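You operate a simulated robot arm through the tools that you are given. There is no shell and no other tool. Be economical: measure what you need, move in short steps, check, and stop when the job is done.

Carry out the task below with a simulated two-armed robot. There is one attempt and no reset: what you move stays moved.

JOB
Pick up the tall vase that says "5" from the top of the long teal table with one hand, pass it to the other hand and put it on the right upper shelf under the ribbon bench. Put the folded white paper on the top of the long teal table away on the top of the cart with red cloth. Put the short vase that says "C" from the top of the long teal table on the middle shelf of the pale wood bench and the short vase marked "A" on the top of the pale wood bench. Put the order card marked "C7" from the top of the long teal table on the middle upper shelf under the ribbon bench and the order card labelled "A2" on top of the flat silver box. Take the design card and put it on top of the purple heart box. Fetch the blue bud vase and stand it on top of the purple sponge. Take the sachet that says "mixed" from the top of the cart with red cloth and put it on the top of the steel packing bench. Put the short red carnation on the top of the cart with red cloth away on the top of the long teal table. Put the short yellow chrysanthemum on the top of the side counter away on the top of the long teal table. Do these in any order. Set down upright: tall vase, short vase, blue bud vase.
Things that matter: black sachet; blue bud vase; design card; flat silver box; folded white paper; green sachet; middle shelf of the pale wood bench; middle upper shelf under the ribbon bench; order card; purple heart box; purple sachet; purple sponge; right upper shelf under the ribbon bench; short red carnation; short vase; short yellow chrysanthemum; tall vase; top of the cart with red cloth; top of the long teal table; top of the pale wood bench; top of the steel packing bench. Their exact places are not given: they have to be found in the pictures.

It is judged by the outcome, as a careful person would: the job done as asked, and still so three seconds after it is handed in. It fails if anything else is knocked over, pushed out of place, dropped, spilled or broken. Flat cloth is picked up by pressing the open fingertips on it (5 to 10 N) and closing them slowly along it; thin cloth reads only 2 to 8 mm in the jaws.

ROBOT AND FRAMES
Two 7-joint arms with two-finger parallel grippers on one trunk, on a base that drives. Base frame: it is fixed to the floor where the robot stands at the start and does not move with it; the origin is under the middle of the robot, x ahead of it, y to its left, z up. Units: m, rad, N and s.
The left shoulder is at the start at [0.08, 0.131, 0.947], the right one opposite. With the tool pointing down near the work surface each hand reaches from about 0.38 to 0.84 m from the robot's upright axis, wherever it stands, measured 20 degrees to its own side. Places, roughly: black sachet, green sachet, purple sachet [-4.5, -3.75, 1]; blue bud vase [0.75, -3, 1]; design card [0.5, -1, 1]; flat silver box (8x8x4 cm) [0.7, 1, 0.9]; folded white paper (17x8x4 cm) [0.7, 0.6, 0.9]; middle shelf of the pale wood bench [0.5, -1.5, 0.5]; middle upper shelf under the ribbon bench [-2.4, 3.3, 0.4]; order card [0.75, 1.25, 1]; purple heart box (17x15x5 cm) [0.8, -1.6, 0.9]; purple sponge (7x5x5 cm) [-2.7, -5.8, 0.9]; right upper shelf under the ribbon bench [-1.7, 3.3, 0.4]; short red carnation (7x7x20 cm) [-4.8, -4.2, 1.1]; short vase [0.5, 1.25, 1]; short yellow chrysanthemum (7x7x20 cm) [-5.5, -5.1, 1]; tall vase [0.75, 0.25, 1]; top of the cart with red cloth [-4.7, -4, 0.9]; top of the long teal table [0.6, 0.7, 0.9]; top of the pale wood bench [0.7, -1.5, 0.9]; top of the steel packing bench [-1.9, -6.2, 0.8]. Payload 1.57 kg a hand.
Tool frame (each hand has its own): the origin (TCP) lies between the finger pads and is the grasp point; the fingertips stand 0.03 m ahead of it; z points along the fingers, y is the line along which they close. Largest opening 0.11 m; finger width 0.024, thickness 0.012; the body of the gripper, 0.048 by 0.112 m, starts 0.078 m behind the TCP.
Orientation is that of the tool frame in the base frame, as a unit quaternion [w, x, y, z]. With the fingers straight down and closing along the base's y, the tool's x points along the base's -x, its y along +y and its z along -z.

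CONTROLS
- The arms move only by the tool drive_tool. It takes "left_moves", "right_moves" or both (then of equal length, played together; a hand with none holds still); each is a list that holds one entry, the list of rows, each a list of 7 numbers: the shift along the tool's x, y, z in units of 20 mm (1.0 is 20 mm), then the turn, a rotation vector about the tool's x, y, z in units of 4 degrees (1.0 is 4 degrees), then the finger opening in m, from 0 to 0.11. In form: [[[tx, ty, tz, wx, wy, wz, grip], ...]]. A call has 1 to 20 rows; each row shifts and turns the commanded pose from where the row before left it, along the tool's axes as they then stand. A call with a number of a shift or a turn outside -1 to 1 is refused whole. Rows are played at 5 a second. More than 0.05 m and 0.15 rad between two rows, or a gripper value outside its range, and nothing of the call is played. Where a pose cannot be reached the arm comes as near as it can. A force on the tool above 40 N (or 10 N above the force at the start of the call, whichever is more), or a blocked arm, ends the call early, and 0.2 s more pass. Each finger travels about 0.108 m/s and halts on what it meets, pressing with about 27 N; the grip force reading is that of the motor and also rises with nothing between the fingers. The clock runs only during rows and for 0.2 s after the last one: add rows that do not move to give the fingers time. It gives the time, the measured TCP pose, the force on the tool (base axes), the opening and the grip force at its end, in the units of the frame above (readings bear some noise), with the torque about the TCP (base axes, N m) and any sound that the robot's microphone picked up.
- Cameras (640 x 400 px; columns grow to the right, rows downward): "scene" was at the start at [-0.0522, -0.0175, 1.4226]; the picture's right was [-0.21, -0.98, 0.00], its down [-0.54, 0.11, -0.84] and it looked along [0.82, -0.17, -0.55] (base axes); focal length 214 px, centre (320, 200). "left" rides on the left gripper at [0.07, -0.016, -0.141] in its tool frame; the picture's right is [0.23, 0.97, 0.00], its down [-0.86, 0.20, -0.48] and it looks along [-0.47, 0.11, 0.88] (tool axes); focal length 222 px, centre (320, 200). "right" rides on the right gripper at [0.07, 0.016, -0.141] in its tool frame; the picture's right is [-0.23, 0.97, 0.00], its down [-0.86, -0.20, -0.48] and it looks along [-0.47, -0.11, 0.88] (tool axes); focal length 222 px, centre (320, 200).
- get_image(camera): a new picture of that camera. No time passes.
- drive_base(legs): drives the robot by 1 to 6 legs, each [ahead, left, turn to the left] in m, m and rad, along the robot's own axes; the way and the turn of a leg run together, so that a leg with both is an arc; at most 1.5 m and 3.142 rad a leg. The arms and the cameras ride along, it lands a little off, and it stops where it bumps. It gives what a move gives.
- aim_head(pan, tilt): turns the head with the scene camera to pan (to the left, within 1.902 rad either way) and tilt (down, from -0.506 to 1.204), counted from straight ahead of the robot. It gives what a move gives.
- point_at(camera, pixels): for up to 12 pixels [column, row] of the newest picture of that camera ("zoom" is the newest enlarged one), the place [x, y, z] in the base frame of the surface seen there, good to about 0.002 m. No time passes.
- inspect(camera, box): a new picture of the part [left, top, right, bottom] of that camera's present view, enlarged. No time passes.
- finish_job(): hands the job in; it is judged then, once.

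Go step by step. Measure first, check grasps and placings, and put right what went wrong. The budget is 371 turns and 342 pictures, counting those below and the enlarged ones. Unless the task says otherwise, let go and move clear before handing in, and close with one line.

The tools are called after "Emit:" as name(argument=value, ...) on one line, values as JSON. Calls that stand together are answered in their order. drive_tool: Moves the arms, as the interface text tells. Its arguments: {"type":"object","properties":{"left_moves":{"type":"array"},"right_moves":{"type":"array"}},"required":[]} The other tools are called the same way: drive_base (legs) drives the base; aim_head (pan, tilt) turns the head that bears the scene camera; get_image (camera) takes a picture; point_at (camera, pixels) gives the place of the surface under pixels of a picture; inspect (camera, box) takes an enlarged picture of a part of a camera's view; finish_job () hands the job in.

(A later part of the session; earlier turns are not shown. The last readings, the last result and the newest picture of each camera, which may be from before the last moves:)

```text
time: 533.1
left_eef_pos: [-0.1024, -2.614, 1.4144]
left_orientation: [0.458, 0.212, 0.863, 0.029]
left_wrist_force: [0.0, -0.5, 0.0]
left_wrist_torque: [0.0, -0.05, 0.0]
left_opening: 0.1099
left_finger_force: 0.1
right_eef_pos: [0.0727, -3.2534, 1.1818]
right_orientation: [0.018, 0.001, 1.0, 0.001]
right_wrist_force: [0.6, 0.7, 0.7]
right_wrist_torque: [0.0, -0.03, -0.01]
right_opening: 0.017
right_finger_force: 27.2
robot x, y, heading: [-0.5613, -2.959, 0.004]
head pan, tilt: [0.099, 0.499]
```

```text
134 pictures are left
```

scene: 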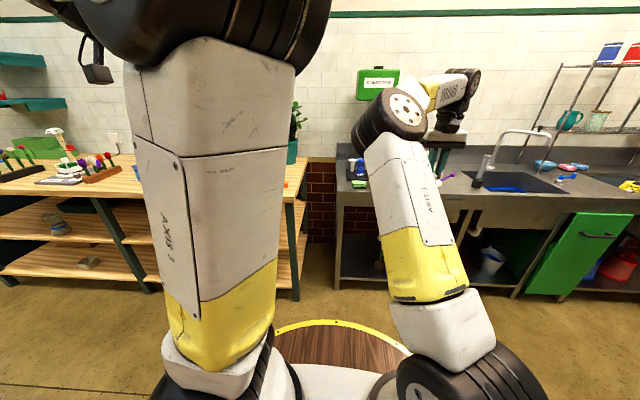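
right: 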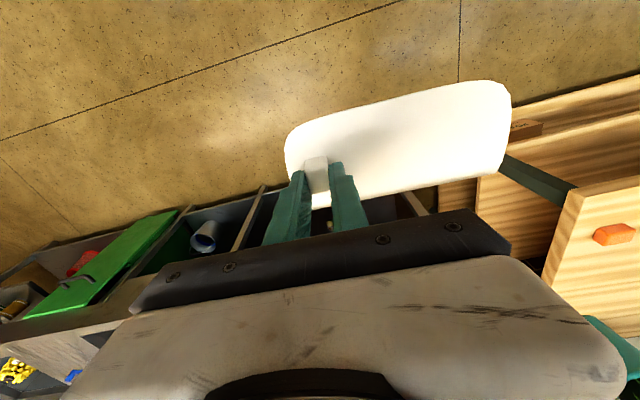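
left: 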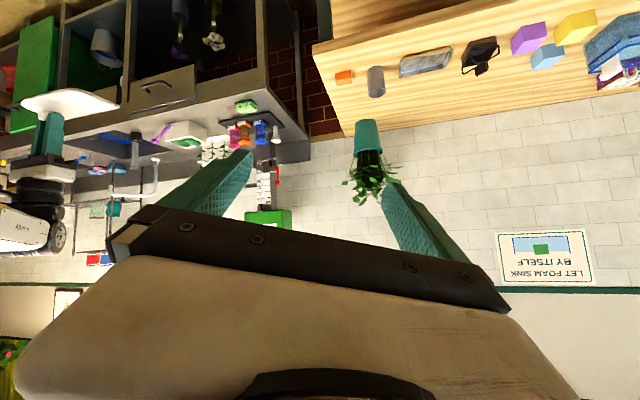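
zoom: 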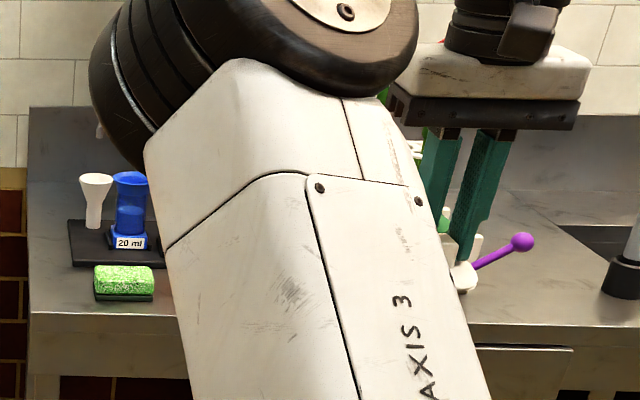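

Emit:
inspect(camera="left", box=[150, 90, 310, 200])

Emit:
point_at(camera="zoom", pixels=[[430, 160], [425, 180], [370, 165], [320, 185], [505, 180], [480, 110], [385, 65]])

```text
3.64 times, centred on (230, 145) of left
```

zoom: 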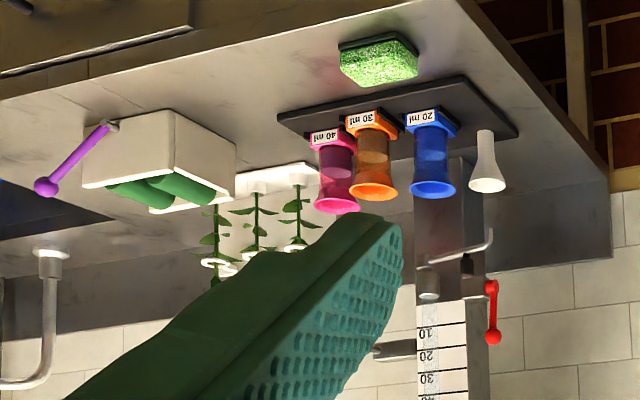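

```text
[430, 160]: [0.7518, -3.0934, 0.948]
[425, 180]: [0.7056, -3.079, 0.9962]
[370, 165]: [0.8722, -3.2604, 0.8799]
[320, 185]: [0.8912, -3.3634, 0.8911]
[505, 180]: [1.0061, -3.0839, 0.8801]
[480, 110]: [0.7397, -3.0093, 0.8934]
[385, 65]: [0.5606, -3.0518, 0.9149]
```

Bud vases stand on a tray at (0.74, −3.03…−3.2); the blue one is marked 20 ml. Pull the right hand (paper) back, then drive nearer for a closer look with the left camera.

Emit:
drive_tool(right_moves=[[[1, -0.3, -0.3, 0, 0, 0, 0], [1, -0.3, -0.3, 0, 0, 0, 0], [1, -0.3, -0.3, 0, 0, 0, 0], [1, -0.3, -0.3, 0, 0, 0, 0], [1, -0.3, -0.3, 0, 0, 0, 0], [1, -0.3, -0.3, 0, 0, 0, 0], [1, -0.3, -0.3, 0, 0, 0, 0], [1, -0.3, -0.3, 0, 0, 0, 0]]])

Emit:
drive_base(legs=[[0, -0.38, 0], [0.3, 0, 0]])

Emit:
get_image(camera="left")

Emit:
get_image(camera="scene")

```text
time: 534.9
left_eef_pos: [-0.102, -2.6132, 1.4141]
left_orientation: [0.458, 0.211, 0.863, 0.029]
left_wrist_force: [0.0, 0.3, 0.4]
left_wrist_torque: [-0.02, -0.04, 0.03]
left_opening: 0.1099
left_finger_force: 0.1
right_eef_pos: [-0.0863, -3.2984, 1.2279]
right_orientation: [0.018, 0.0, 1.0, 0.001]
right_wrist_force: [-0.1, -0.2, 0.5]
right_wrist_torque: [-0.01, 0.01, -0.01]
right_opening: 0.0167
right_finger_force: 27.0
robot x, y, heading: [-0.5609, -2.9609, -0.003]
head pan, tilt: [0.099, 0.499]
```

```text
time: 538.9
left_eef_pos: [0.1979, -2.983, 1.414]
left_orientation: [0.458, 0.208, 0.864, 0.031]
left_wrist_force: [0.0, -0.2, 0.0]
left_wrist_torque: [-0.01, 0.0, 0.01]
left_opening: 0.1099
left_finger_force: 0.1
right_eef_pos: [0.2191, -3.6696, 1.2279]
right_orientation: [0.019, -0.004, 1.0, 0.001]
right_wrist_force: [-0.3, -0.1, -0.9]
right_wrist_torque: [-0.03, 0.0, 0.02]
right_opening: 0.0168
right_finger_force: 27.5
robot x, y, heading: [-0.2578, -3.3367, 0.014]
head pan, tilt: [0.099, 0.499]
```

```text
132 pictures are left
```

left: 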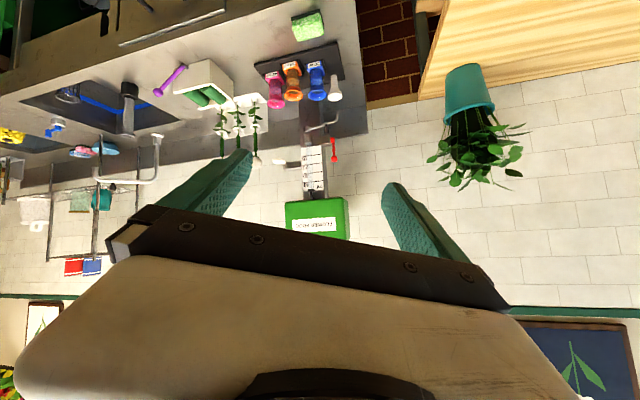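

```text
131 pictures are left
```

scene: 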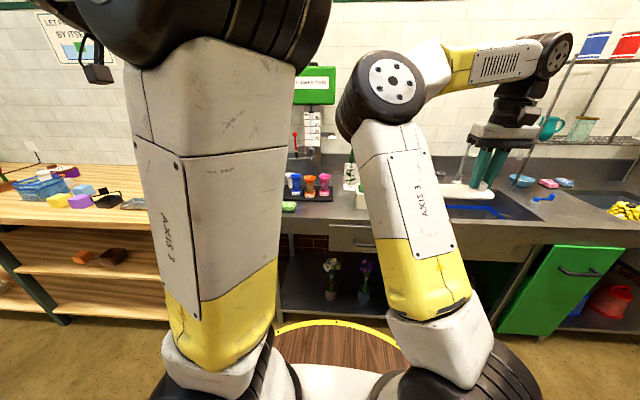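

Emit:
inspect(camera="scene", box=[270, 140, 370, 215])

Emit:
point_at(camera="zoom", pixels=[[170, 225], [160, 270], [165, 285], [150, 250], [180, 255], [165, 300], [160, 222], [230, 235], [120, 230], [250, 285], [200, 285], [130, 350]])

Emit:
inspect(camera="left", box=[250, 40, 370, 120])

```text
5.33 times, centred on (320, 178) of scene
```

zoom: 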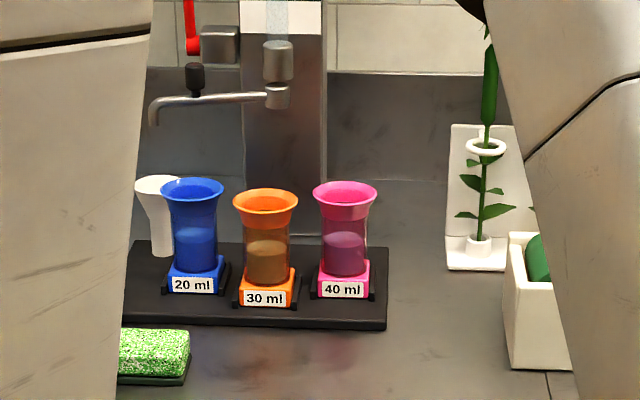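

```text
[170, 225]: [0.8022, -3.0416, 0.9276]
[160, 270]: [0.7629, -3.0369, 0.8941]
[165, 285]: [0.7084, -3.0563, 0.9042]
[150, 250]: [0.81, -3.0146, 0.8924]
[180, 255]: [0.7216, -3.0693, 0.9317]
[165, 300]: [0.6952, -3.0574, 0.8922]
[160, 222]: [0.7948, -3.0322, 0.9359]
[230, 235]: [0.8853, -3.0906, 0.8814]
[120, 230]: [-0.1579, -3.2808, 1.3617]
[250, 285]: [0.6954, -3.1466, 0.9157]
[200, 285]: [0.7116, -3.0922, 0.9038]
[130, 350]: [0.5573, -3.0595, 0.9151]
```

```text
5.00 times, centred on (310, 80) of left
```

zoom: 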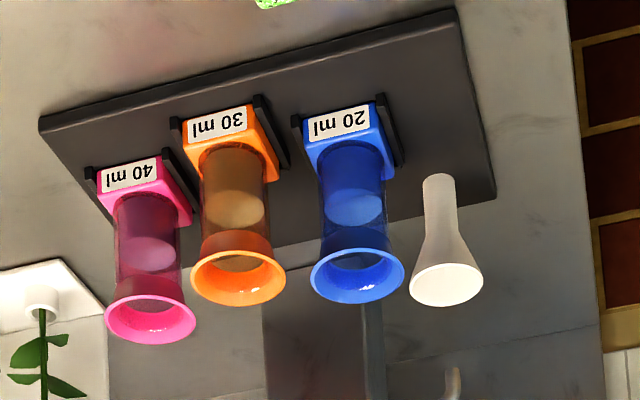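

The blue 20 ml bud vase stands at ≈(0.733, −3.075), orange neighbour 75 mm away. First squaring the left tool (pitch 35°, yaw 0) and driving 0.2 m closer.

Emit:
drive_tool(left_moves=[[[0, 0, 0, -0.33, 0.03, -0.95, 0.11], [0, 0, 0, -0.33, 0.03, -0.95, 0.11], [0, 0, 0, -0.33, 0.03, -0.95, 0.11], [0, 0, 0, -0.33, 0.03, -0.95, 0.11], [0, 0, 0, -0.33, 0.03, -0.95, 0.11], [0, 0, 0, -0.33, 0.03, -0.95, 0.11]]])

Emit:
drive_base(legs=[[0.2, 0, -0.014]])

Emit:
get_image(camera="scene")

```text
time: 540.3
left_eef_pos: [0.1985, -2.9839, 1.4144]
left_orientation: [0.463, 0.0, 0.887, 0.0]
left_wrist_force: [-0.1, -0.5, -0.6]
left_wrist_torque: [-0.02, -0.01, -0.03]
left_opening: 0.1102
left_finger_force: 0.0
right_eef_pos: [0.2197, -3.669, 1.2271]
right_orientation: [0.017, -0.004, 1.0, 0.001]
right_wrist_force: [0.2, -0.2, -0.2]
right_wrist_torque: [-0.03, -0.03, -0.01]
right_opening: 0.0169
right_finger_force: 26.9
robot x, y, heading: [-0.2597, -3.3322, 0.009]
head pan, tilt: [0.099, 0.499]
```

```text
time: 541.9
left_eef_pos: [0.4034, -2.9914, 1.414]
left_orientation: [0.463, 0.01, 0.886, -0.004]
left_wrist_force: [0.4, 0.6, 0.1]
left_wrist_torque: [0.01, 0.0, -0.02]
left_opening: 0.1104
left_finger_force: 0.0
right_eef_pos: [0.4141, -3.6783, 1.2267]
right_orientation: [0.019, 0.006, 1.0, 0.001]
right_wrist_force: [-0.1, 0.1, -1.1]
right_wrist_torque: [0.0, 0.0, 0.01]
right_opening: 0.0169
right_finger_force: 26.9
robot x, y, heading: [-0.0566, -3.3336, -0.008]
head pan, tilt: [0.099, 0.499]
```

```text
128 pictures are left
```

scene: 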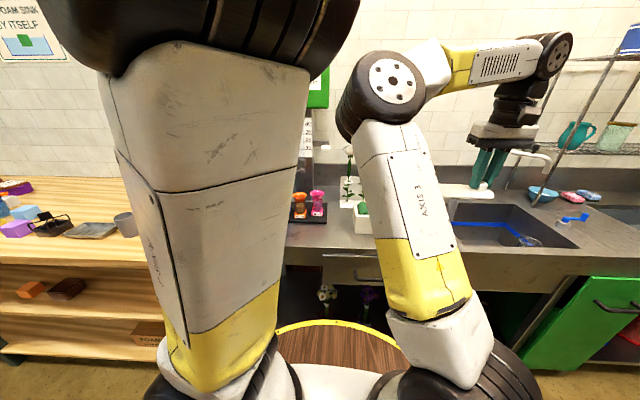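

Moving the left hand forward-down halfway, checking elbows.

Emit:
drive_tool(left_moves=[[[0.52, -0.21, 0.975, 0, 0, 0, 0.07], [0.52, -0.21, 0.975, 0, 0, 0, 0.07], [0.52, -0.21, 0.975, 0, 0, 0, 0.07], [0.52, -0.21, 0.975, 0, 0, 0, 0.07], [0.52, -0.21, 0.975, 0, 0, 0, 0.07], [0.52, -0.21, 0.975, 0, 0, 0, 0.07], [0.52, -0.21, 0.975, 0, 0, 0, 0.07], [0.52, -0.21, 0.975, 0, 0, 0, 0.07], [0.52, -0.21, 0.975, 0, 0, 0, 0.07], [0.52, -0.21, 0.975, 0, 0, 0, 0.07]]])

Emit:
get_image(camera="scene")

Emit:
get_image(camera="left")

```text
time: 544.1
left_eef_pos: [0.5028, -3.0354, 1.216]
left_orientation: [0.462, 0.01, 0.887, -0.004]
left_wrist_force: [0.3, 0.2, 0.6]
left_wrist_torque: [0.02, 0.01, 0.0]
left_opening: 0.0702
left_finger_force: 0.0
right_eef_pos: [0.4123, -3.6779, 1.2264]
right_orientation: [0.019, 0.005, 1.0, 0.001]
right_wrist_force: [0.3, -0.3, -0.4]
right_wrist_torque: [-0.01, 0.0, -0.03]
right_opening: 0.0169
right_finger_force: 27.0
robot x, y, heading: [-0.0543, -3.3327, -0.005]
head pan, tilt: [0.099, 0.499]
```

```text
127 pictures are left
```

scene: 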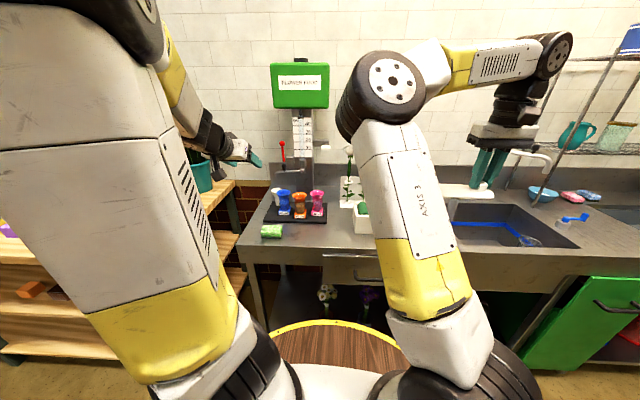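

```text
126 pictures are left
```

left: 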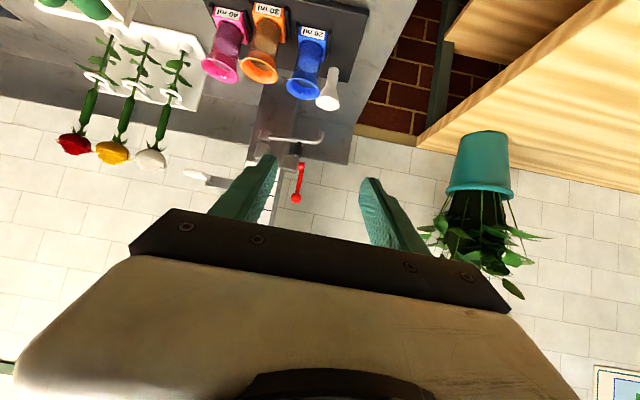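

Left elbow is out; continue to the pre-grasp point.

Emit:
drive_tool(left_moves=[[[0.52, -0.2, 0.975, 0, 0, 0, 0.06], [0.52, -0.2, 0.975, 0, 0, 0, 0.06], [0.52, -0.2, 0.975, 0, 0, 0, 0.06], [0.52, -0.2, 0.975, 0, 0, 0, 0.06], [0.52, -0.2, 0.975, 0, 0, 0, 0.06], [0.52, -0.2, 0.975, 0, 0, 0, 0.06], [0.52, -0.2, 0.975, 0, 0, 0, 0.06], [0.52, -0.2, 0.975, 0, 0, 0, 0.06], [0.52, -0.2, 0.975, 0, 0, 0, 0.06], [0, 0, 0, 0, 0, 0, 0.06]]])

Emit:
get_image(camera="left")

Emit:
inspect(camera="scene", box=[220, 110, 370, 250])

```text
time: 546.3
left_eef_pos: [0.5928, -3.0745, 1.0413]
left_orientation: [0.463, 0.009, 0.886, -0.004]
left_wrist_force: [0.7, 0.7, 0.3]
left_wrist_torque: [-0.01, -0.02, 0.02]
left_opening: 0.0602
left_finger_force: 0.0
right_eef_pos: [0.4141, -3.6786, 1.2266]
right_orientation: [0.019, 0.007, 1.0, 0.001]
right_wrist_force: [-0.2, -0.2, -0.1]
right_wrist_torque: [-0.05, -0.02, -0.01]
right_opening: 0.0168
right_finger_force: 27.0
robot x, y, heading: [-0.0595, -3.3404, -0.006]
head pan, tilt: [0.099, 0.499]
```

```text
125 pictures are left
```

left: 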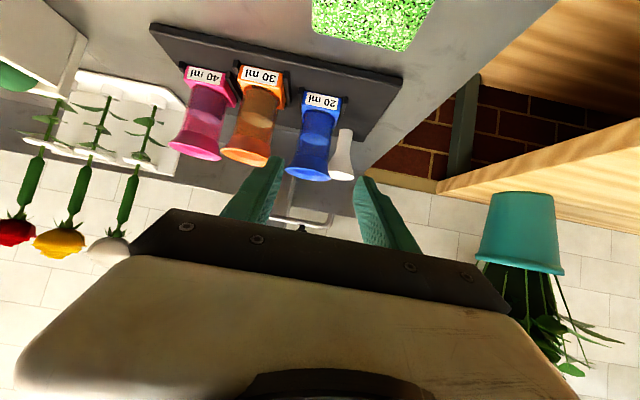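

```text
2.86 times, centred on (295, 180) of scene
```

zoom: 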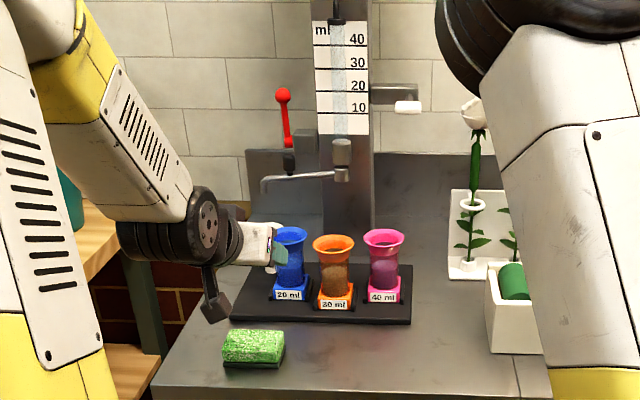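

Measuring the blue vase precisely from the left camera.

Emit:
inspect(camera="left", box=[270, 80, 370, 190])

Emit:
point_at(camera="zoom", pixels=[[85, 335], [275, 345], [180, 300], [150, 200], [250, 210], [180, 70], [300, 90], [200, 130], [120, 320], [240, 325], [300, 290]])

```text
3.64 times, centred on (320, 135) of left
```

zoom: 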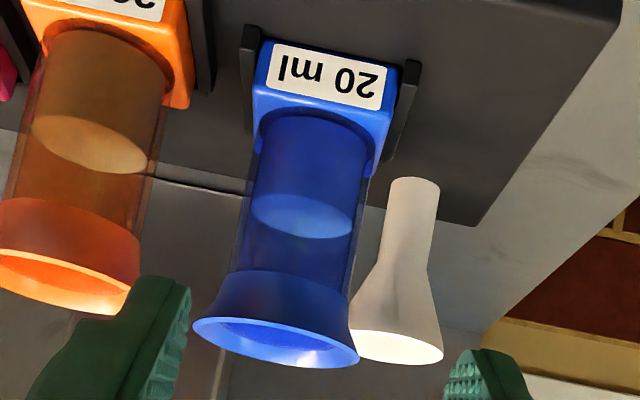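

```text
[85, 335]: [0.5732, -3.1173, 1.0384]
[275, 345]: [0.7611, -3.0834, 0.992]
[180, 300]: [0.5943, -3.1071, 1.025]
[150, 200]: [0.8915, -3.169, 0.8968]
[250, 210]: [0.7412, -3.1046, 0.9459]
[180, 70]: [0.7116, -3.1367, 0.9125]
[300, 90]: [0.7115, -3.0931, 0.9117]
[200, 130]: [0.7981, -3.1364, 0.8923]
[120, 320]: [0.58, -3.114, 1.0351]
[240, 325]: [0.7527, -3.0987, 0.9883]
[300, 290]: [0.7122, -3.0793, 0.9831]
```

Emit:
point_at(camera="zoom", pixels=[[205, 328], [350, 356], [358, 200], [262, 200], [280, 70], [380, 88], [310, 200], [310, 280], [390, 200], [160, 160], [300, 360], [265, 320]])

```text
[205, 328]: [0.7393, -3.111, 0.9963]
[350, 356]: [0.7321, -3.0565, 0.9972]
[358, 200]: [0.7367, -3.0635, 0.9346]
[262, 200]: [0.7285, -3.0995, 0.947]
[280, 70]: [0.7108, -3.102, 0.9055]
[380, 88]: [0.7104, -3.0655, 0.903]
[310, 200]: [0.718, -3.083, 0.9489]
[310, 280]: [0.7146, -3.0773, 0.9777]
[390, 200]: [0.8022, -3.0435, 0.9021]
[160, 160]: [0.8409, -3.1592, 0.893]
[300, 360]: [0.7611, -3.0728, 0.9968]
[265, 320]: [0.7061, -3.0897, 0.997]
```

Blue vase axis (0.736, −3.083), body Ø≈37 mm, flare Ø 54 mm at z 0.997. Advance along the tool axis with opening 52 mm, stopping 60 mm short first.

Emit:
drive_tool(left_moves=[[[0, -0.08, 0.94, 0, 0, 0, 0.052], [0, -0.08, 0.94, 0, 0, 0, 0.052], [0, -0.08, 0.94, 0, 0, 0, 0.052], [0, -0.08, 0.94, 0, 0, 0, 0.052], [0, -0.08, 0.94, 0, 0, 0, 0.052], [0, 0, 0, 0, 0, 0, 0.052]]])

Emit:
get_image(camera="left")

```text
time: 547.7
left_eef_pos: [0.6698, -3.084, 0.9866]
left_orientation: [0.463, 0.009, 0.886, -0.004]
left_wrist_force: [1.1, -0.3, 0.3]
left_wrist_torque: [0.05, -0.02, 0.0]
left_opening: 0.0523
left_finger_force: 0.0
right_eef_pos: [0.4128, -3.6774, 1.2266]
right_orientation: [0.018, 0.006, 1.0, 0.001]
right_wrist_force: [-0.2, -0.7, -0.7]
right_wrist_torque: [0.02, 0.01, 0.02]
right_opening: 0.0173
right_finger_force: 26.4
robot x, y, heading: [-0.0572, -3.3344, -0.004]
head pan, tilt: [0.099, 0.499]
```

```text
122 pictures are left
```

left: 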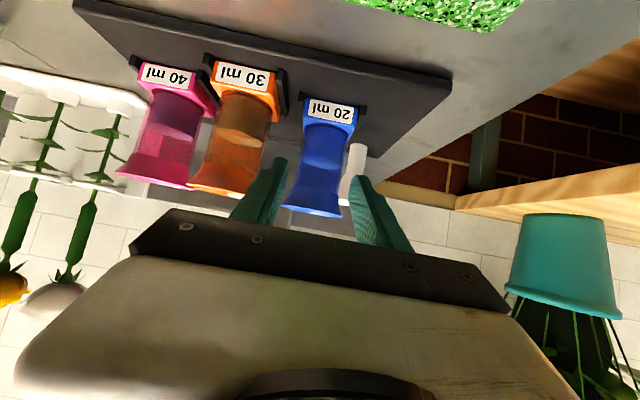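

Well aligned. Advance 75 mm, then close gently.

Emit:
drive_tool(left_moves=[[[0, 0, 0.9, 0, 0, 0, 0.052], [0, 0, 0.9, 0, 0, 0, 0.052], [0, 0, 0.9, 0, 0, 0, 0.052], [0, 0, 0.9, 0, 0, 0, 0.052], [0, 0, 0.1, 0, 0, 0, 0.052], [0, 0, 0, 0, 0, 0, 0.045], [0, 0, 0, 0, 0, 0, 0.04], [0, 0, 0, 0, 0, 0, 0.02], [0, 0, 0, 0, 0, 0, 0.02], [0, 0, 0, 0, 0, 0, 0.02]]])

Emit:
get_image(camera="left")

Emit:
inspect(camera="scene", box=[220, 110, 370, 250])

```text
time: 549.9
left_eef_pos: [0.7327, -3.0839, 0.9441]
left_orientation: [0.463, 0.009, 0.887, -0.003]
left_wrist_force: [2.3, 8.7, 0.5]
left_wrist_torque: [0.32, -0.07, 0.04]
left_opening: 0.0465
left_finger_force: 27.2
right_eef_pos: [0.4126, -3.6772, 1.2276]
right_orientation: [0.018, 0.005, 1.0, 0.0]
right_wrist_force: [-0.4, 0.2, -1.4]
right_wrist_torque: [-0.04, -0.04, -0.03]
right_opening: 0.017
right_finger_force: 27.3
robot x, y, heading: [-0.0592, -3.3336, -0.006]
head pan, tilt: [0.099, 0.499]
```

```text
121 pictures are left
```

left: 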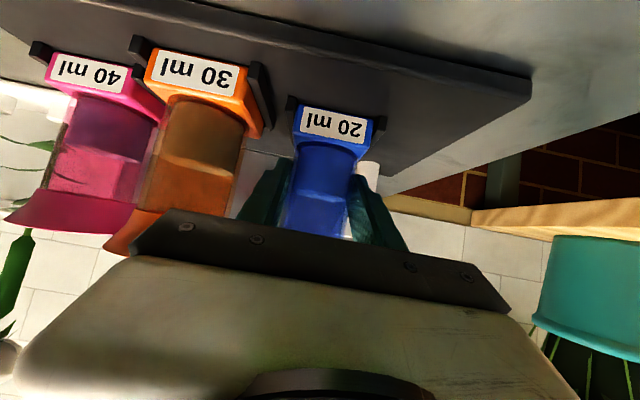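

```text
2.86 times, centred on (295, 180) of scene
```

zoom: 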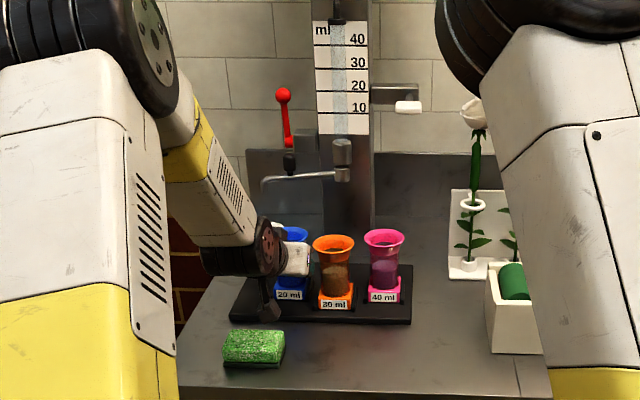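

Opening stopped at 46.5 mm, likely the square base rather than the body. Reopen, raise 8 mm, shift +1 mm y, and close again.

Emit:
drive_tool(left_moves=[[[0, 0, 0, 0, 0, 0, 0.053], [0, 0, 0, 0, 0, 0, 0.053], [-0.33, 0.05, -0.23, 0, 0, 0, 0.053], [0, 0, 0, 0, 0, 0, 0.045], [0, 0, 0, 0, 0, 0, 0.035], [0, 0, 0, 0, 0, 0, 0.02], [0, 0, 0, 0, 0, 0, 0.02], [0, 0, 0, 0, 0, 0, 0.02]]])

Emit:
get_image(camera="left")

```text
time: 551.7
left_eef_pos: [0.7315, -3.0836, 0.9529]
left_orientation: [0.462, 0.009, 0.887, -0.003]
left_wrist_force: [0.4, 3.2, 1.5]
left_wrist_torque: [0.03, -0.15, -0.04]
left_opening: 0.0464
left_finger_force: 27.5
right_eef_pos: [0.4141, -3.6774, 1.2272]
right_orientation: [0.018, 0.005, 1.0, 0.001]
right_wrist_force: [0.3, 0.3, -0.9]
right_wrist_torque: [-0.04, 0.0, 0.01]
right_opening: 0.017
right_finger_force: 26.7
robot x, y, heading: [-0.0558, -3.3339, -0.007]
head pan, tilt: [0.099, 0.499]
```

```text
119 pictures are left
```

left: 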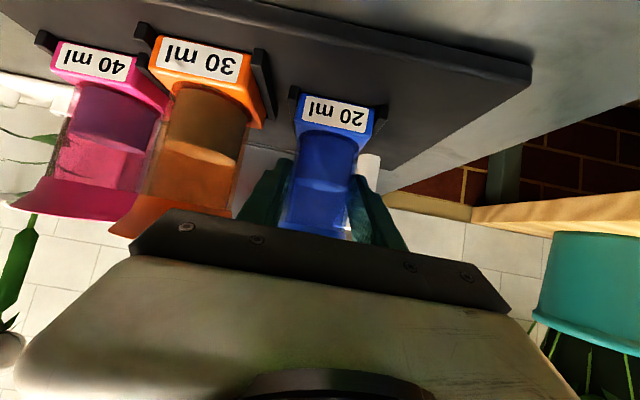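

Same width, so the collision body is ~46 mm. Lift straight up 40 mm and check.

Emit:
drive_tool(left_moves=[[[-0.3, 0, -0.21, 0, 0, 0, 0.02], [-0.4, 0, -0.28, 0, 0, 0, 0.02], [-0.5, 0, -0.35, 0, 0, 0, 0.02], [-0.5, 0, -0.35, 0, 0, 0, 0.02], [0, 0, 0, 0, 0, 0, 0.02]]])

Emit:
inspect(camera="scene", box=[220, 110, 370, 250])

Emit:
get_image(camera="left")

```text
time: 552.9
left_eef_pos: [0.7305, -3.0827, 0.9951]
left_orientation: [0.462, 0.01, 0.887, -0.005]
left_wrist_force: [-0.6, 0.2, -2.8]
left_wrist_torque: [0.02, 0.01, 0.0]
left_opening: 0.0465
left_finger_force: 27.5
right_eef_pos: [0.4129, -3.6776, 1.2268]
right_orientation: [0.018, 0.007, 1.0, 0.001]
right_wrist_force: [-0.2, -0.2, 0.1]
right_wrist_torque: [-0.02, 0.0, 0.02]
right_opening: 0.0169
right_finger_force: 27.1
robot x, y, heading: [-0.0597, -3.3338, -0.012]
head pan, tilt: [0.099, 0.499]
```

```text
2.86 times, centred on (295, 180) of scene
```

zoom: 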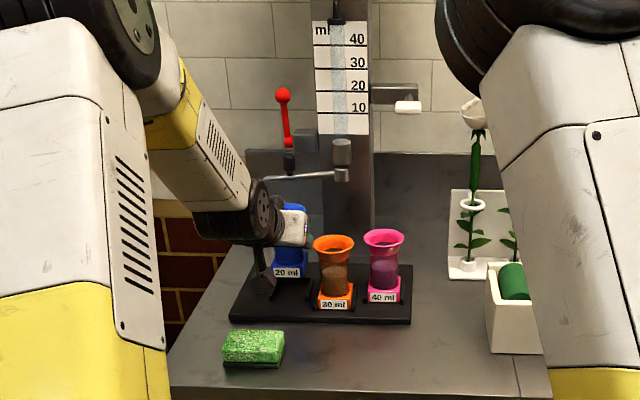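

```text
117 pictures are left
```

left: 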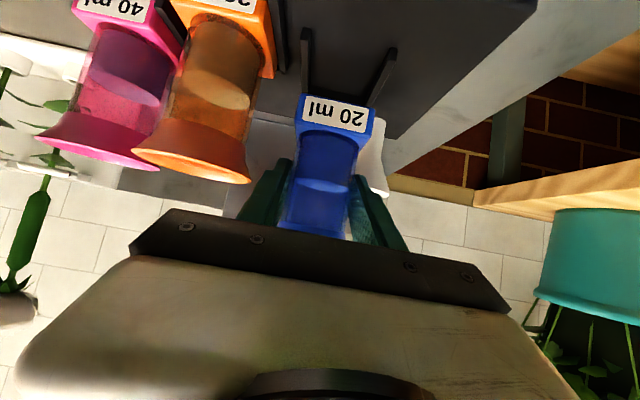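

Held (≈0.28 kg), upright. Retract back from under the spout 0.14 m, then raise.

Emit:
drive_tool(left_moves=[[[0.57, 0, -0.82, 0, 0, 0, 0.02], [0.57, 0, -0.82, 0, 0, 0, 0.02], [0.57, 0, -0.82, 0, 0, 0, 0.02], [0.57, 0, -0.82, 0, 0, 0, 0.02], [0.57, 0, -0.82, 0, 0, 0, 0.02], [0.57, 0, -0.82, 0, 0, 0, 0.02], [0.57, 0, -0.82, 0, 0, 0, 0.02], [-0.4, 0, -0.9, 0, 0, 0, 0.02], [-0.4, 0, -0.9, 0, 0, 0, 0.02], [-0.4, 0, -0.9, 0, 0, 0, 0.02], [-0.4, 0, -0.9, 0, 0, 0, 0.02], [-0.4, 0, -0.9, 0, 0, 0, 0.02], [-0.4, 0, -0.9, 0, 0, 0, 0.02], [-0.4, 0, -0.9, 0, 0, 0, 0.02], [-0.4, 0, -0.9, 0, 0, 0, 0.02]]])

Emit:
drive_base(legs=[[-0.35, 0, 0]])

Emit:
aim_head(pan=-1.7, tilt=0.3)

Emit:
get_image(camera="scene")

```text
time: 556.1
left_eef_pos: [0.5081, -3.078, 1.1283]
left_orientation: [0.462, 0.009, 0.887, -0.004]
left_wrist_force: [-0.9, 0.1, -3.4]
left_wrist_torque: [0.03, 0.01, 0.03]
left_opening: 0.0468
left_finger_force: 26.6
right_eef_pos: [0.4129, -3.6771, 1.2278]
right_orientation: [0.017, 0.005, 1.0, 0.001]
right_wrist_force: [-0.1, -0.1, 0.4]
right_wrist_torque: [-0.02, 0.02, -0.01]
right_opening: 0.0168
right_finger_force: 27.8
robot x, y, heading: [-0.0566, -3.3377, -0.007]
head pan, tilt: [0.099, 0.499]
```

```text
time: 558.4
left_eef_pos: [0.1561, -3.0773, 1.1281]
left_orientation: [0.463, 0.012, 0.886, -0.006]
left_wrist_force: [-0.4, -0.1, -4.1]
left_wrist_torque: [-0.01, 0.02, -0.01]
left_opening: 0.0466
left_finger_force: 27.0
right_eef_pos: [0.0579, -3.6774, 1.2285]
right_orientation: [0.018, 0.009, 1.0, 0.0]
right_wrist_force: [0.1, 0.4, -0.4]
right_wrist_torque: [-0.04, -0.02, 0.02]
right_opening: 0.017
right_finger_force: 27.1
robot x, y, heading: [-0.4096, -3.3304, -0.016]
head pan, tilt: [0.099, 0.499]
```

```text
time: 560.2
left_eef_pos: [0.1564, -3.0778, 1.1278]
left_orientation: [0.462, 0.013, 0.887, -0.006]
left_wrist_force: [-0.3, -0.3, -2.7]
left_wrist_torque: [0.01, -0.05, 0.01]
left_opening: 0.0466
left_finger_force: 26.8
right_eef_pos: [0.0586, -3.6767, 1.2277]
right_orientation: [0.018, 0.009, 1.0, 0.0]
right_wrist_force: [-0.6, 0.6, 0.1]
right_wrist_torque: [0.0, -0.01, -0.01]
right_opening: 0.0169
right_finger_force: 27.2
robot x, y, heading: [-0.4121, -3.3319, -0.013]
head pan, tilt: [-1.7, 0.3]
```

```text
116 pictures are left
```

scene: 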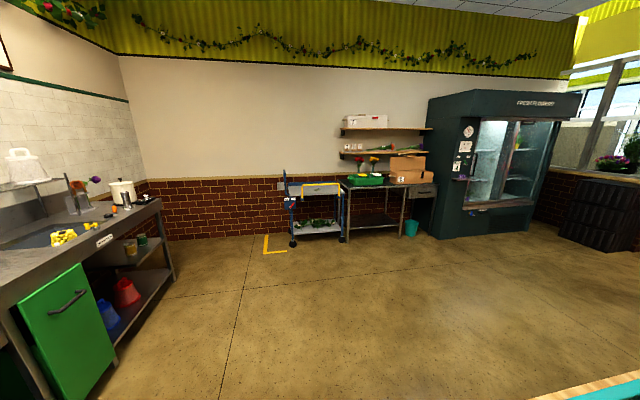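

Looking at the sponge's whereabouts near (463,178).

Emit:
inspect(camera="scene", box=[280, 110, 560, 250])

Emit:
point_at(camera="zoom", pixels=[[415, 155], [425, 165], [400, 200], [430, 260], [200, 160], [240, 160], [300, 165], [340, 175], [500, 190]])

```text
2.29 times, centred on (420, 180) of scene
```

zoom: 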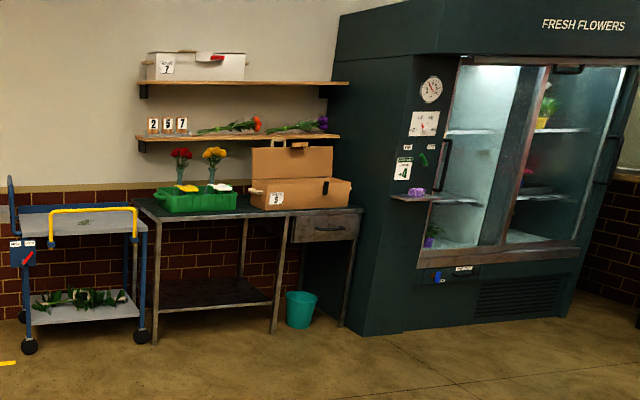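

```text
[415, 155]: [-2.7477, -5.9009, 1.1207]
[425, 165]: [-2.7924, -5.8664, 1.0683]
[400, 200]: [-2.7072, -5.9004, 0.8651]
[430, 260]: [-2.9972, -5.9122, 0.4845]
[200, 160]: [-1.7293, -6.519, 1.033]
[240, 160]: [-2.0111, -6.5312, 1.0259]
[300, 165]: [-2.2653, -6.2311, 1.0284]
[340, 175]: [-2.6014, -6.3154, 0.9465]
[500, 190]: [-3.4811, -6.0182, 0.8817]
```

The purple sponge is on a small ledge on the fridge front at about (−2.7, −5.82). Turning the robot to face −y and driving forward.

Emit:
drive_base(legs=[[0, 0, -1.557], [1.2, 0, 0]])

Emit:
aim_head(pan=-0.8, tilt=0.5)

Emit:
get_image(camera="scene")

```text
time: 570.0
left_eef_pos: [-0.1115, -5.0756, 1.1288]
left_orientation: [0.331, 0.622, 0.632, -0.324]
left_wrist_force: [-2.9, 1.1, -3.2]
left_wrist_torque: [-0.03, 0.44, -0.23]
left_opening: 0.0463
left_finger_force: 27.1
right_eef_pos: [-0.7143, -5.0049, 1.226]
right_orientation: [0.013, 0.697, 0.717, -0.012]
right_wrist_force: [0.1, -0.6, -0.7]
right_wrist_torque: [0.0, 0.01, -0.02]
right_opening: 0.0169
right_finger_force: 27.1
robot x, y, heading: [-0.3875, -4.522, -1.541]
head pan, tilt: [-1.7, 0.3]
```

```text
time: 571.2
left_eef_pos: [-0.1112, -5.0749, 1.1277]
left_orientation: [0.33, 0.622, 0.632, -0.324]
left_wrist_force: [0.2, -0.3, -3.5]
left_wrist_torque: [0.0, 0.03, 0.02]
left_opening: 0.046
left_finger_force: 27.0
right_eef_pos: [-0.7137, -5.005, 1.2269]
right_orientation: [0.013, 0.697, 0.717, -0.012]
right_wrist_force: [0.6, -0.2, -0.7]
right_wrist_torque: [0.01, 0.02, -0.02]
right_opening: 0.0169
right_finger_force: 27.2
robot x, y, heading: [-0.3869, -4.5231, -1.541]
head pan, tilt: [-0.799, 0.499]
```

```text
114 pictures are left
```

scene: 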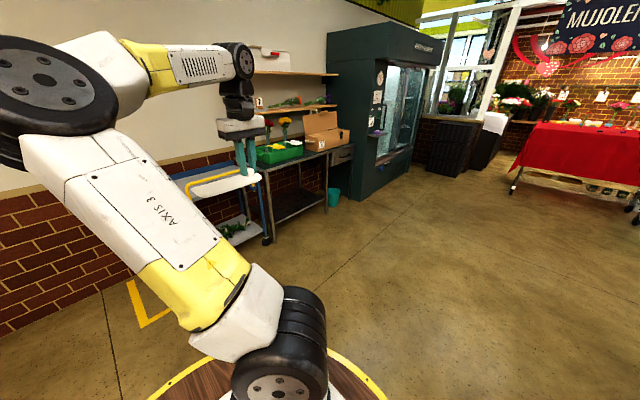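

The floor westward is open. Strafe right 2.5 m, then look ahead at the fridge ledge.

Emit:
drive_base(legs=[[0, -1.3, -0.03], [0, -1.25, 0]])

Emit:
aim_head(pan=0.2, tilt=0.45)

Emit:
get_image(camera="scene")

Emit:
get_image(camera="left")

```text
time: 583.9
left_eef_pos: [-2.7578, -5.0608, 1.1277]
left_orientation: [0.32, 0.64, 0.614, -0.333]
left_wrist_force: [-0.1, -0.3, -3.3]
left_wrist_torque: [0.02, 0.02, -0.01]
left_opening: 0.0458
left_finger_force: 26.9
right_eef_pos: [-3.3548, -4.9531, 1.2264]
right_orientation: [0.015, 0.719, 0.695, -0.013]
right_wrist_force: [0.8, -0.2, 0.1]
right_wrist_torque: [0.01, 0.0, -0.04]
right_opening: 0.0171
right_finger_force: 26.9
robot x, y, heading: [-3.0019, -4.493, -1.604]
head pan, tilt: [-0.799, 0.499]
```

```text
time: 585.2
left_eef_pos: [-2.7584, -5.06, 1.1292]
left_orientation: [0.32, 0.641, 0.613, -0.334]
left_wrist_force: [0.4, 0.3, -3.3]
left_wrist_torque: [0.01, 0.01, -0.02]
left_opening: 0.0457
left_finger_force: 27.1
right_eef_pos: [-3.3551, -4.9534, 1.2263]
right_orientation: [0.013, 0.719, 0.695, -0.013]
right_wrist_force: [-0.1, 0.8, -0.5]
right_wrist_torque: [0.04, 0.04, -0.02]
right_opening: 0.0172
right_finger_force: 27.5
robot x, y, heading: [-2.9976, -4.4885, -1.602]
head pan, tilt: [0.201, 0.45]
```

```text
113 pictures are left
```

scene: 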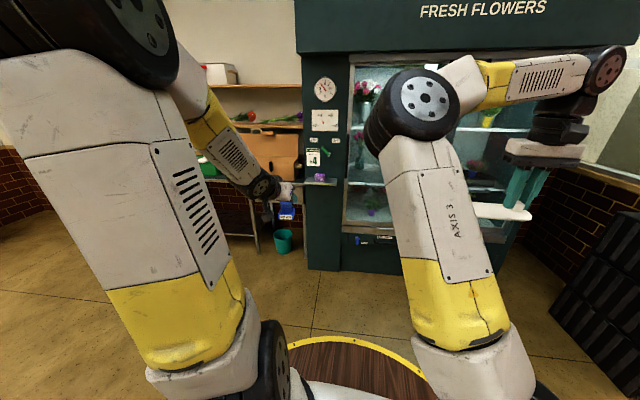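

```text
112 pictures are left
```

left: 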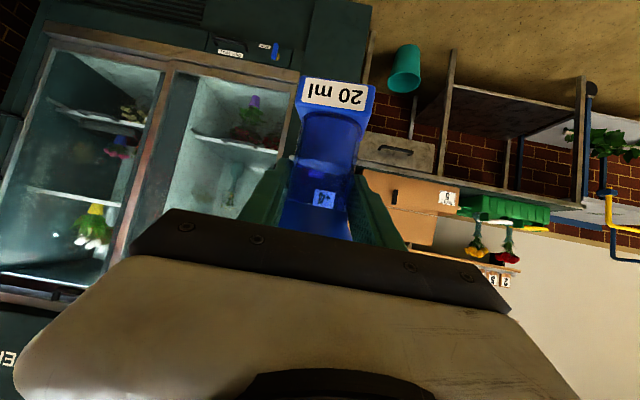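

Purple sponge at (320,178). Enlarge and measure.

Emit:
inspect(camera="scene", box=[280, 140, 360, 210])

Emit:
point_at(camera="zoom", pixels=[[300, 195], [330, 200], [350, 195], [320, 215], [350, 215], [260, 235], [400, 235], [320, 240], [310, 188], [345, 188], [420, 225]])

```text
5.71 times, centred on (320, 175) of scene
```

zoom: 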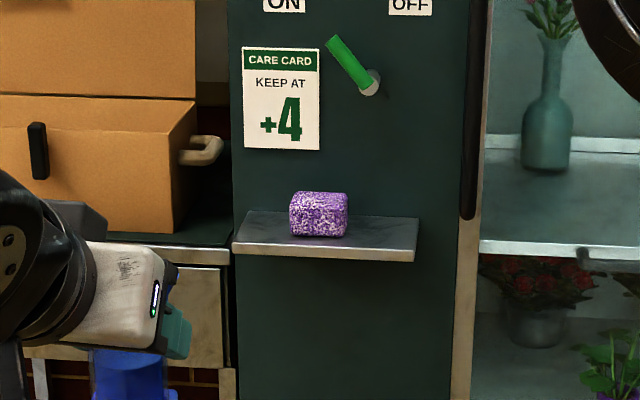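

```text
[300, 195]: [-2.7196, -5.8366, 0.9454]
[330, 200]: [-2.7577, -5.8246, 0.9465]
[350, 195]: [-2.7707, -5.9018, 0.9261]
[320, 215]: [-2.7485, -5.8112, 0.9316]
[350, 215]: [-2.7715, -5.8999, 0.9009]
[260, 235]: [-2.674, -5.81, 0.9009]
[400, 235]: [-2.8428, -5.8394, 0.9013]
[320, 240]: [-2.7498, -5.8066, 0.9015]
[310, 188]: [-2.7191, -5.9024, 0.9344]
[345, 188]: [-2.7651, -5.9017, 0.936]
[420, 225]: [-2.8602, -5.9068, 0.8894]
```

Emit:
point_at(camera="zoom", pixels=[[335, 45], [355, 75], [372, 82], [345, 60], [292, 200], [346, 205], [292, 230], [346, 232], [320, 193]])

```text
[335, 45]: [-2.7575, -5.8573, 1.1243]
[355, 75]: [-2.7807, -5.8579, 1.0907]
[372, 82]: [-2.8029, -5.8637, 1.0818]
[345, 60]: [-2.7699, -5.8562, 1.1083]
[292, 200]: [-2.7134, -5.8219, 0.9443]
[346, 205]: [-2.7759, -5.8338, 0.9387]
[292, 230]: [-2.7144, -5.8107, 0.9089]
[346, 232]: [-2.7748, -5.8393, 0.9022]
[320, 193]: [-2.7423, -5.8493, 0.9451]
```

Sponge top centre ≈(−2.745, −5.834, 0.9465); a lever above starts at z 1.08, vase top will be ≈1.05. Lower the vase to carrying height 1.02 and drive in 0.58 m.

Emit:
drive_tool(left_moves=[[[0.82, 0, 0.57, 0, 0, 0, 0.02], [0.82, 0, 0.57, 0, 0, 0, 0.02], [0.82, 0, 0.57, 0, 0, 0, 0.02], [0.82, 0, 0.57, 0, 0, 0, 0.02], [0.82, 0, 0.57, 0, 0, 0, 0.02], [0, 0, 0, 0, 0, 0, 0.02]]])

Emit:
drive_base(legs=[[0, 0, 0.031], [0.58, 0, 0]])

Emit:
get_image(camera="scene")

Emit:
get_image(camera="left")

```text
time: 586.6
left_eef_pos: [-2.7578, -5.0616, 1.0273]
left_orientation: [0.321, 0.64, 0.614, -0.333]
left_wrist_force: [0.3, 0.0, -2.7]
left_wrist_torque: [0.02, 0.03, -0.01]
left_opening: 0.0455
left_finger_force: 27.2
right_eef_pos: [-3.3542, -4.9531, 1.2275]
right_orientation: [0.013, 0.719, 0.695, -0.013]
right_wrist_force: [0.2, 0.8, -0.6]
right_wrist_torque: [-0.03, 0.05, 0.02]
right_opening: 0.0171
right_finger_force: 27.1
robot x, y, heading: [-3.0029, -4.4919, -1.602]
head pan, tilt: [0.201, 0.45]
```

```text
time: 590.3
left_eef_pos: [-2.7366, -5.6354, 1.0282]
left_orientation: [0.325, 0.631, 0.623, -0.329]
left_wrist_force: [0.1, -0.8, -3.5]
left_wrist_torque: [-0.04, 0.0, 0.0]
left_opening: 0.0454
left_finger_force: 26.9
right_eef_pos: [-3.3381, -5.5481, 1.2272]
right_orientation: [0.014, 0.707, 0.707, -0.012]
right_wrist_force: [0.2, -0.1, -0.3]
right_wrist_torque: [0.01, -0.02, -0.03]
right_opening: 0.0168
right_finger_force: 28.1
robot x, y, heading: [-2.9968, -5.0697, -1.565]
head pan, tilt: [0.201, 0.45]
```

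```text
110 pictures are left
```

scene: 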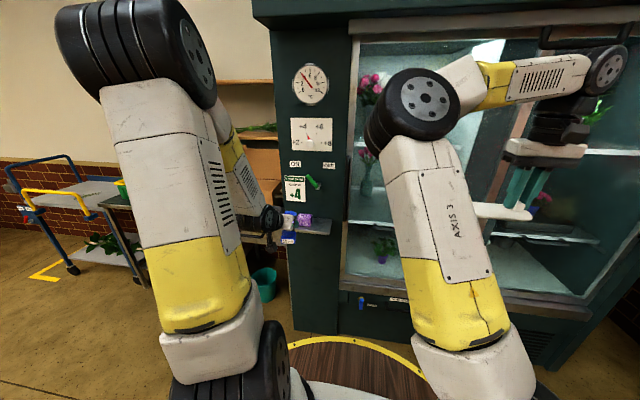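

```text
109 pictures are left
```

left: 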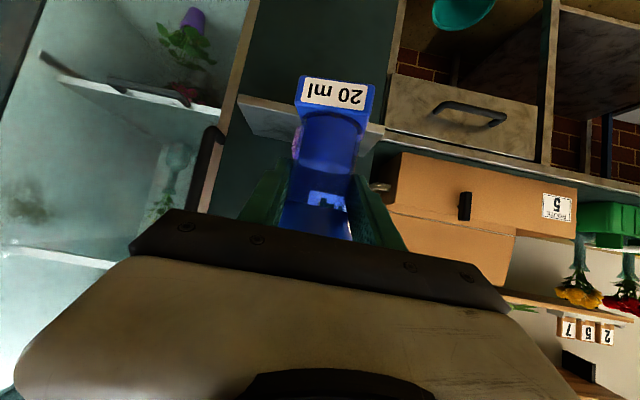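

The label shifted in view, so the vase may have slid down a little. Measuring label/base heights.

Emit:
inspect(camera="left", box=[270, 60, 400, 200])

Emit:
point_at(camera="zoom", pixels=[[150, 55], [330, 90], [240, 75], [250, 100], [170, 95], [340, 110], [240, 200], [110, 110]])

```text
2.86 times, centred on (335, 130) of left
```

zoom: 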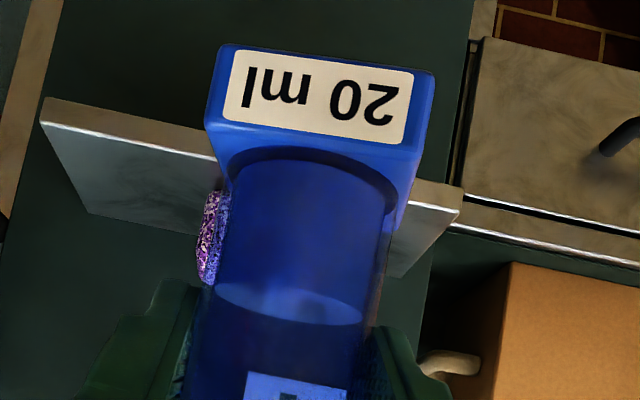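

```text
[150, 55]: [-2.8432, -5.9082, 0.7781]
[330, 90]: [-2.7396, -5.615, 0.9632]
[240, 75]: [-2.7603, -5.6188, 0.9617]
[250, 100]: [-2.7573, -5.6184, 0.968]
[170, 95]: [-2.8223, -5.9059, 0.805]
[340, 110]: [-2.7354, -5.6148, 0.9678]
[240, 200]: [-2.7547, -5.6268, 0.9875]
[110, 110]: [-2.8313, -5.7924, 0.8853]
```

The vase slid ~15 mm in the grip: base at ≈0.953, axis (−2.743, −5.639). Checking the carton's handle location, too.

Emit:
point_at(camera="zoom", pixels=[[450, 365], [430, 360], [510, 270], [460, 190], [500, 350], [215, 240], [205, 200]])

```text
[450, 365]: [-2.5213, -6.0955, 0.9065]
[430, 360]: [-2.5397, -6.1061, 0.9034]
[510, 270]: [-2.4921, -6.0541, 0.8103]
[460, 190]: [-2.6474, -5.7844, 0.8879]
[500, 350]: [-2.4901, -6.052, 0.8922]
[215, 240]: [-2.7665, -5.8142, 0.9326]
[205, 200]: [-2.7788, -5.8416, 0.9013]
```

Clear. Raise 8 mm and go forward 0.15 m.

Emit:
drive_tool(left_moves=[[[-0.33, 0, -0.23, 0, 0, 0, 0.02], [-0.54, -0.01, 0.77, 0, 0, 0, 0.02], [-0.54, -0.01, 0.77, 0, 0, 0, 0.02], [-0.54, -0.01, 0.77, 0, 0, 0, 0.02], [-0.54, -0.01, 0.77, 0, 0, 0, 0.02], [-0.54, -0.01, 0.77, 0, 0, 0, 0.02], [-0.54, -0.01, 0.77, 0, 0, 0, 0.02], [-0.54, -0.01, 0.77, 0, 0, 0, 0.02], [-0.54, -0.01, 0.77, 0, 0, 0, 0.02], [0, 0, 0, 0, 0, 0, 0.02]]])

Emit:
get_image(camera="left")

Emit:
inspect(camera="scene", box=[250, 160, 350, 260])

```text
time: 592.5
left_eef_pos: [-2.7393, -5.7864, 1.0343]
left_orientation: [0.325, 0.63, 0.624, -0.327]
left_wrist_force: [0.6, 0.1, -3.3]
left_wrist_torque: [-0.02, 0.01, 0.01]
left_opening: 0.0455
left_finger_force: 27.1
right_eef_pos: [-3.3386, -5.5494, 1.2281]
right_orientation: [0.013, 0.707, 0.707, -0.011]
right_wrist_force: [0.5, -0.4, -0.2]
right_wrist_torque: [-0.05, 0.02, 0.01]
right_opening: 0.017
right_finger_force: 27.5
robot x, y, heading: [-2.9974, -5.0748, -1.569]
head pan, tilt: [0.201, 0.45]
```

```text
107 pictures are left
```

left: 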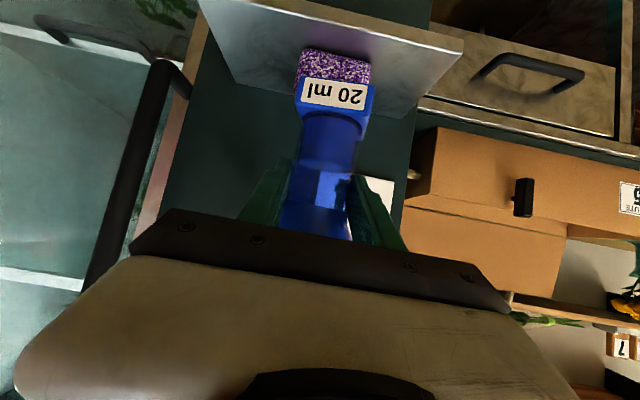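

```text
4.00 times, centred on (300, 210) of scene
```

zoom: 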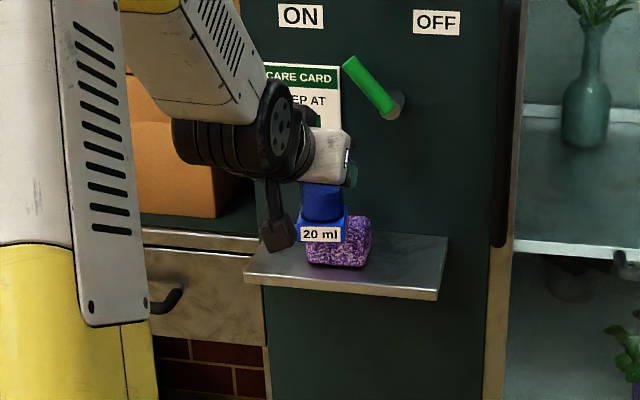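

Aligned with the sponge. Forward 44 mm then lower in small steps.

Emit:
drive_tool(left_moves=[[[-0.42, 0, 0.6, 0, 0, 0, 0.02], [-0.42, 0, 0.6, 0, 0, 0, 0.02], [-0.42, 0, 0.6, 0, 0, 0, 0.02], [0.16, 0, 0.115, 0, 0, 0, 0.02], [0.16, 0, 0.115, 0, 0, 0, 0.02], [0, 0, 0, 0, 0, 0, 0.02]]])

Emit:
get_image(camera="left")

Emit:
inspect(camera="scene", box=[270, 170, 340, 240])

```text
time: 593.9
left_eef_pos: [-2.7422, -5.831, 1.0285]
left_orientation: [0.326, 0.63, 0.624, -0.328]
left_wrist_force: [0.5, 0.1, -3.6]
left_wrist_torque: [0.03, 0.04, -0.05]
left_opening: 0.0454
left_finger_force: 26.6
right_eef_pos: [-3.3382, -5.5483, 1.2273]
right_orientation: [0.013, 0.707, 0.707, -0.012]
right_wrist_force: [-0.3, 0.0, -0.6]
right_wrist_torque: [-0.01, 0.0, 0.01]
right_opening: 0.0168
right_finger_force: 26.6
robot x, y, heading: [-2.999, -5.0736, -1.566]
head pan, tilt: [0.201, 0.45]
```

```text
105 pictures are left
```

left: 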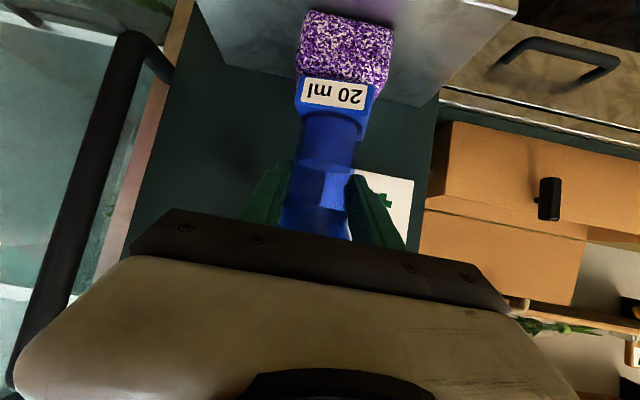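

```text
5.71 times, centred on (305, 205) of scene
```

zoom: 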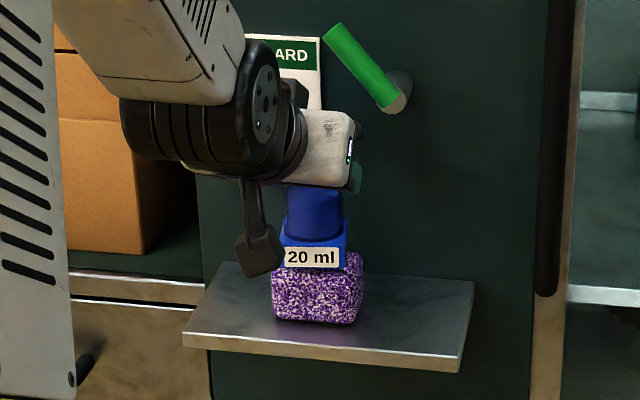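

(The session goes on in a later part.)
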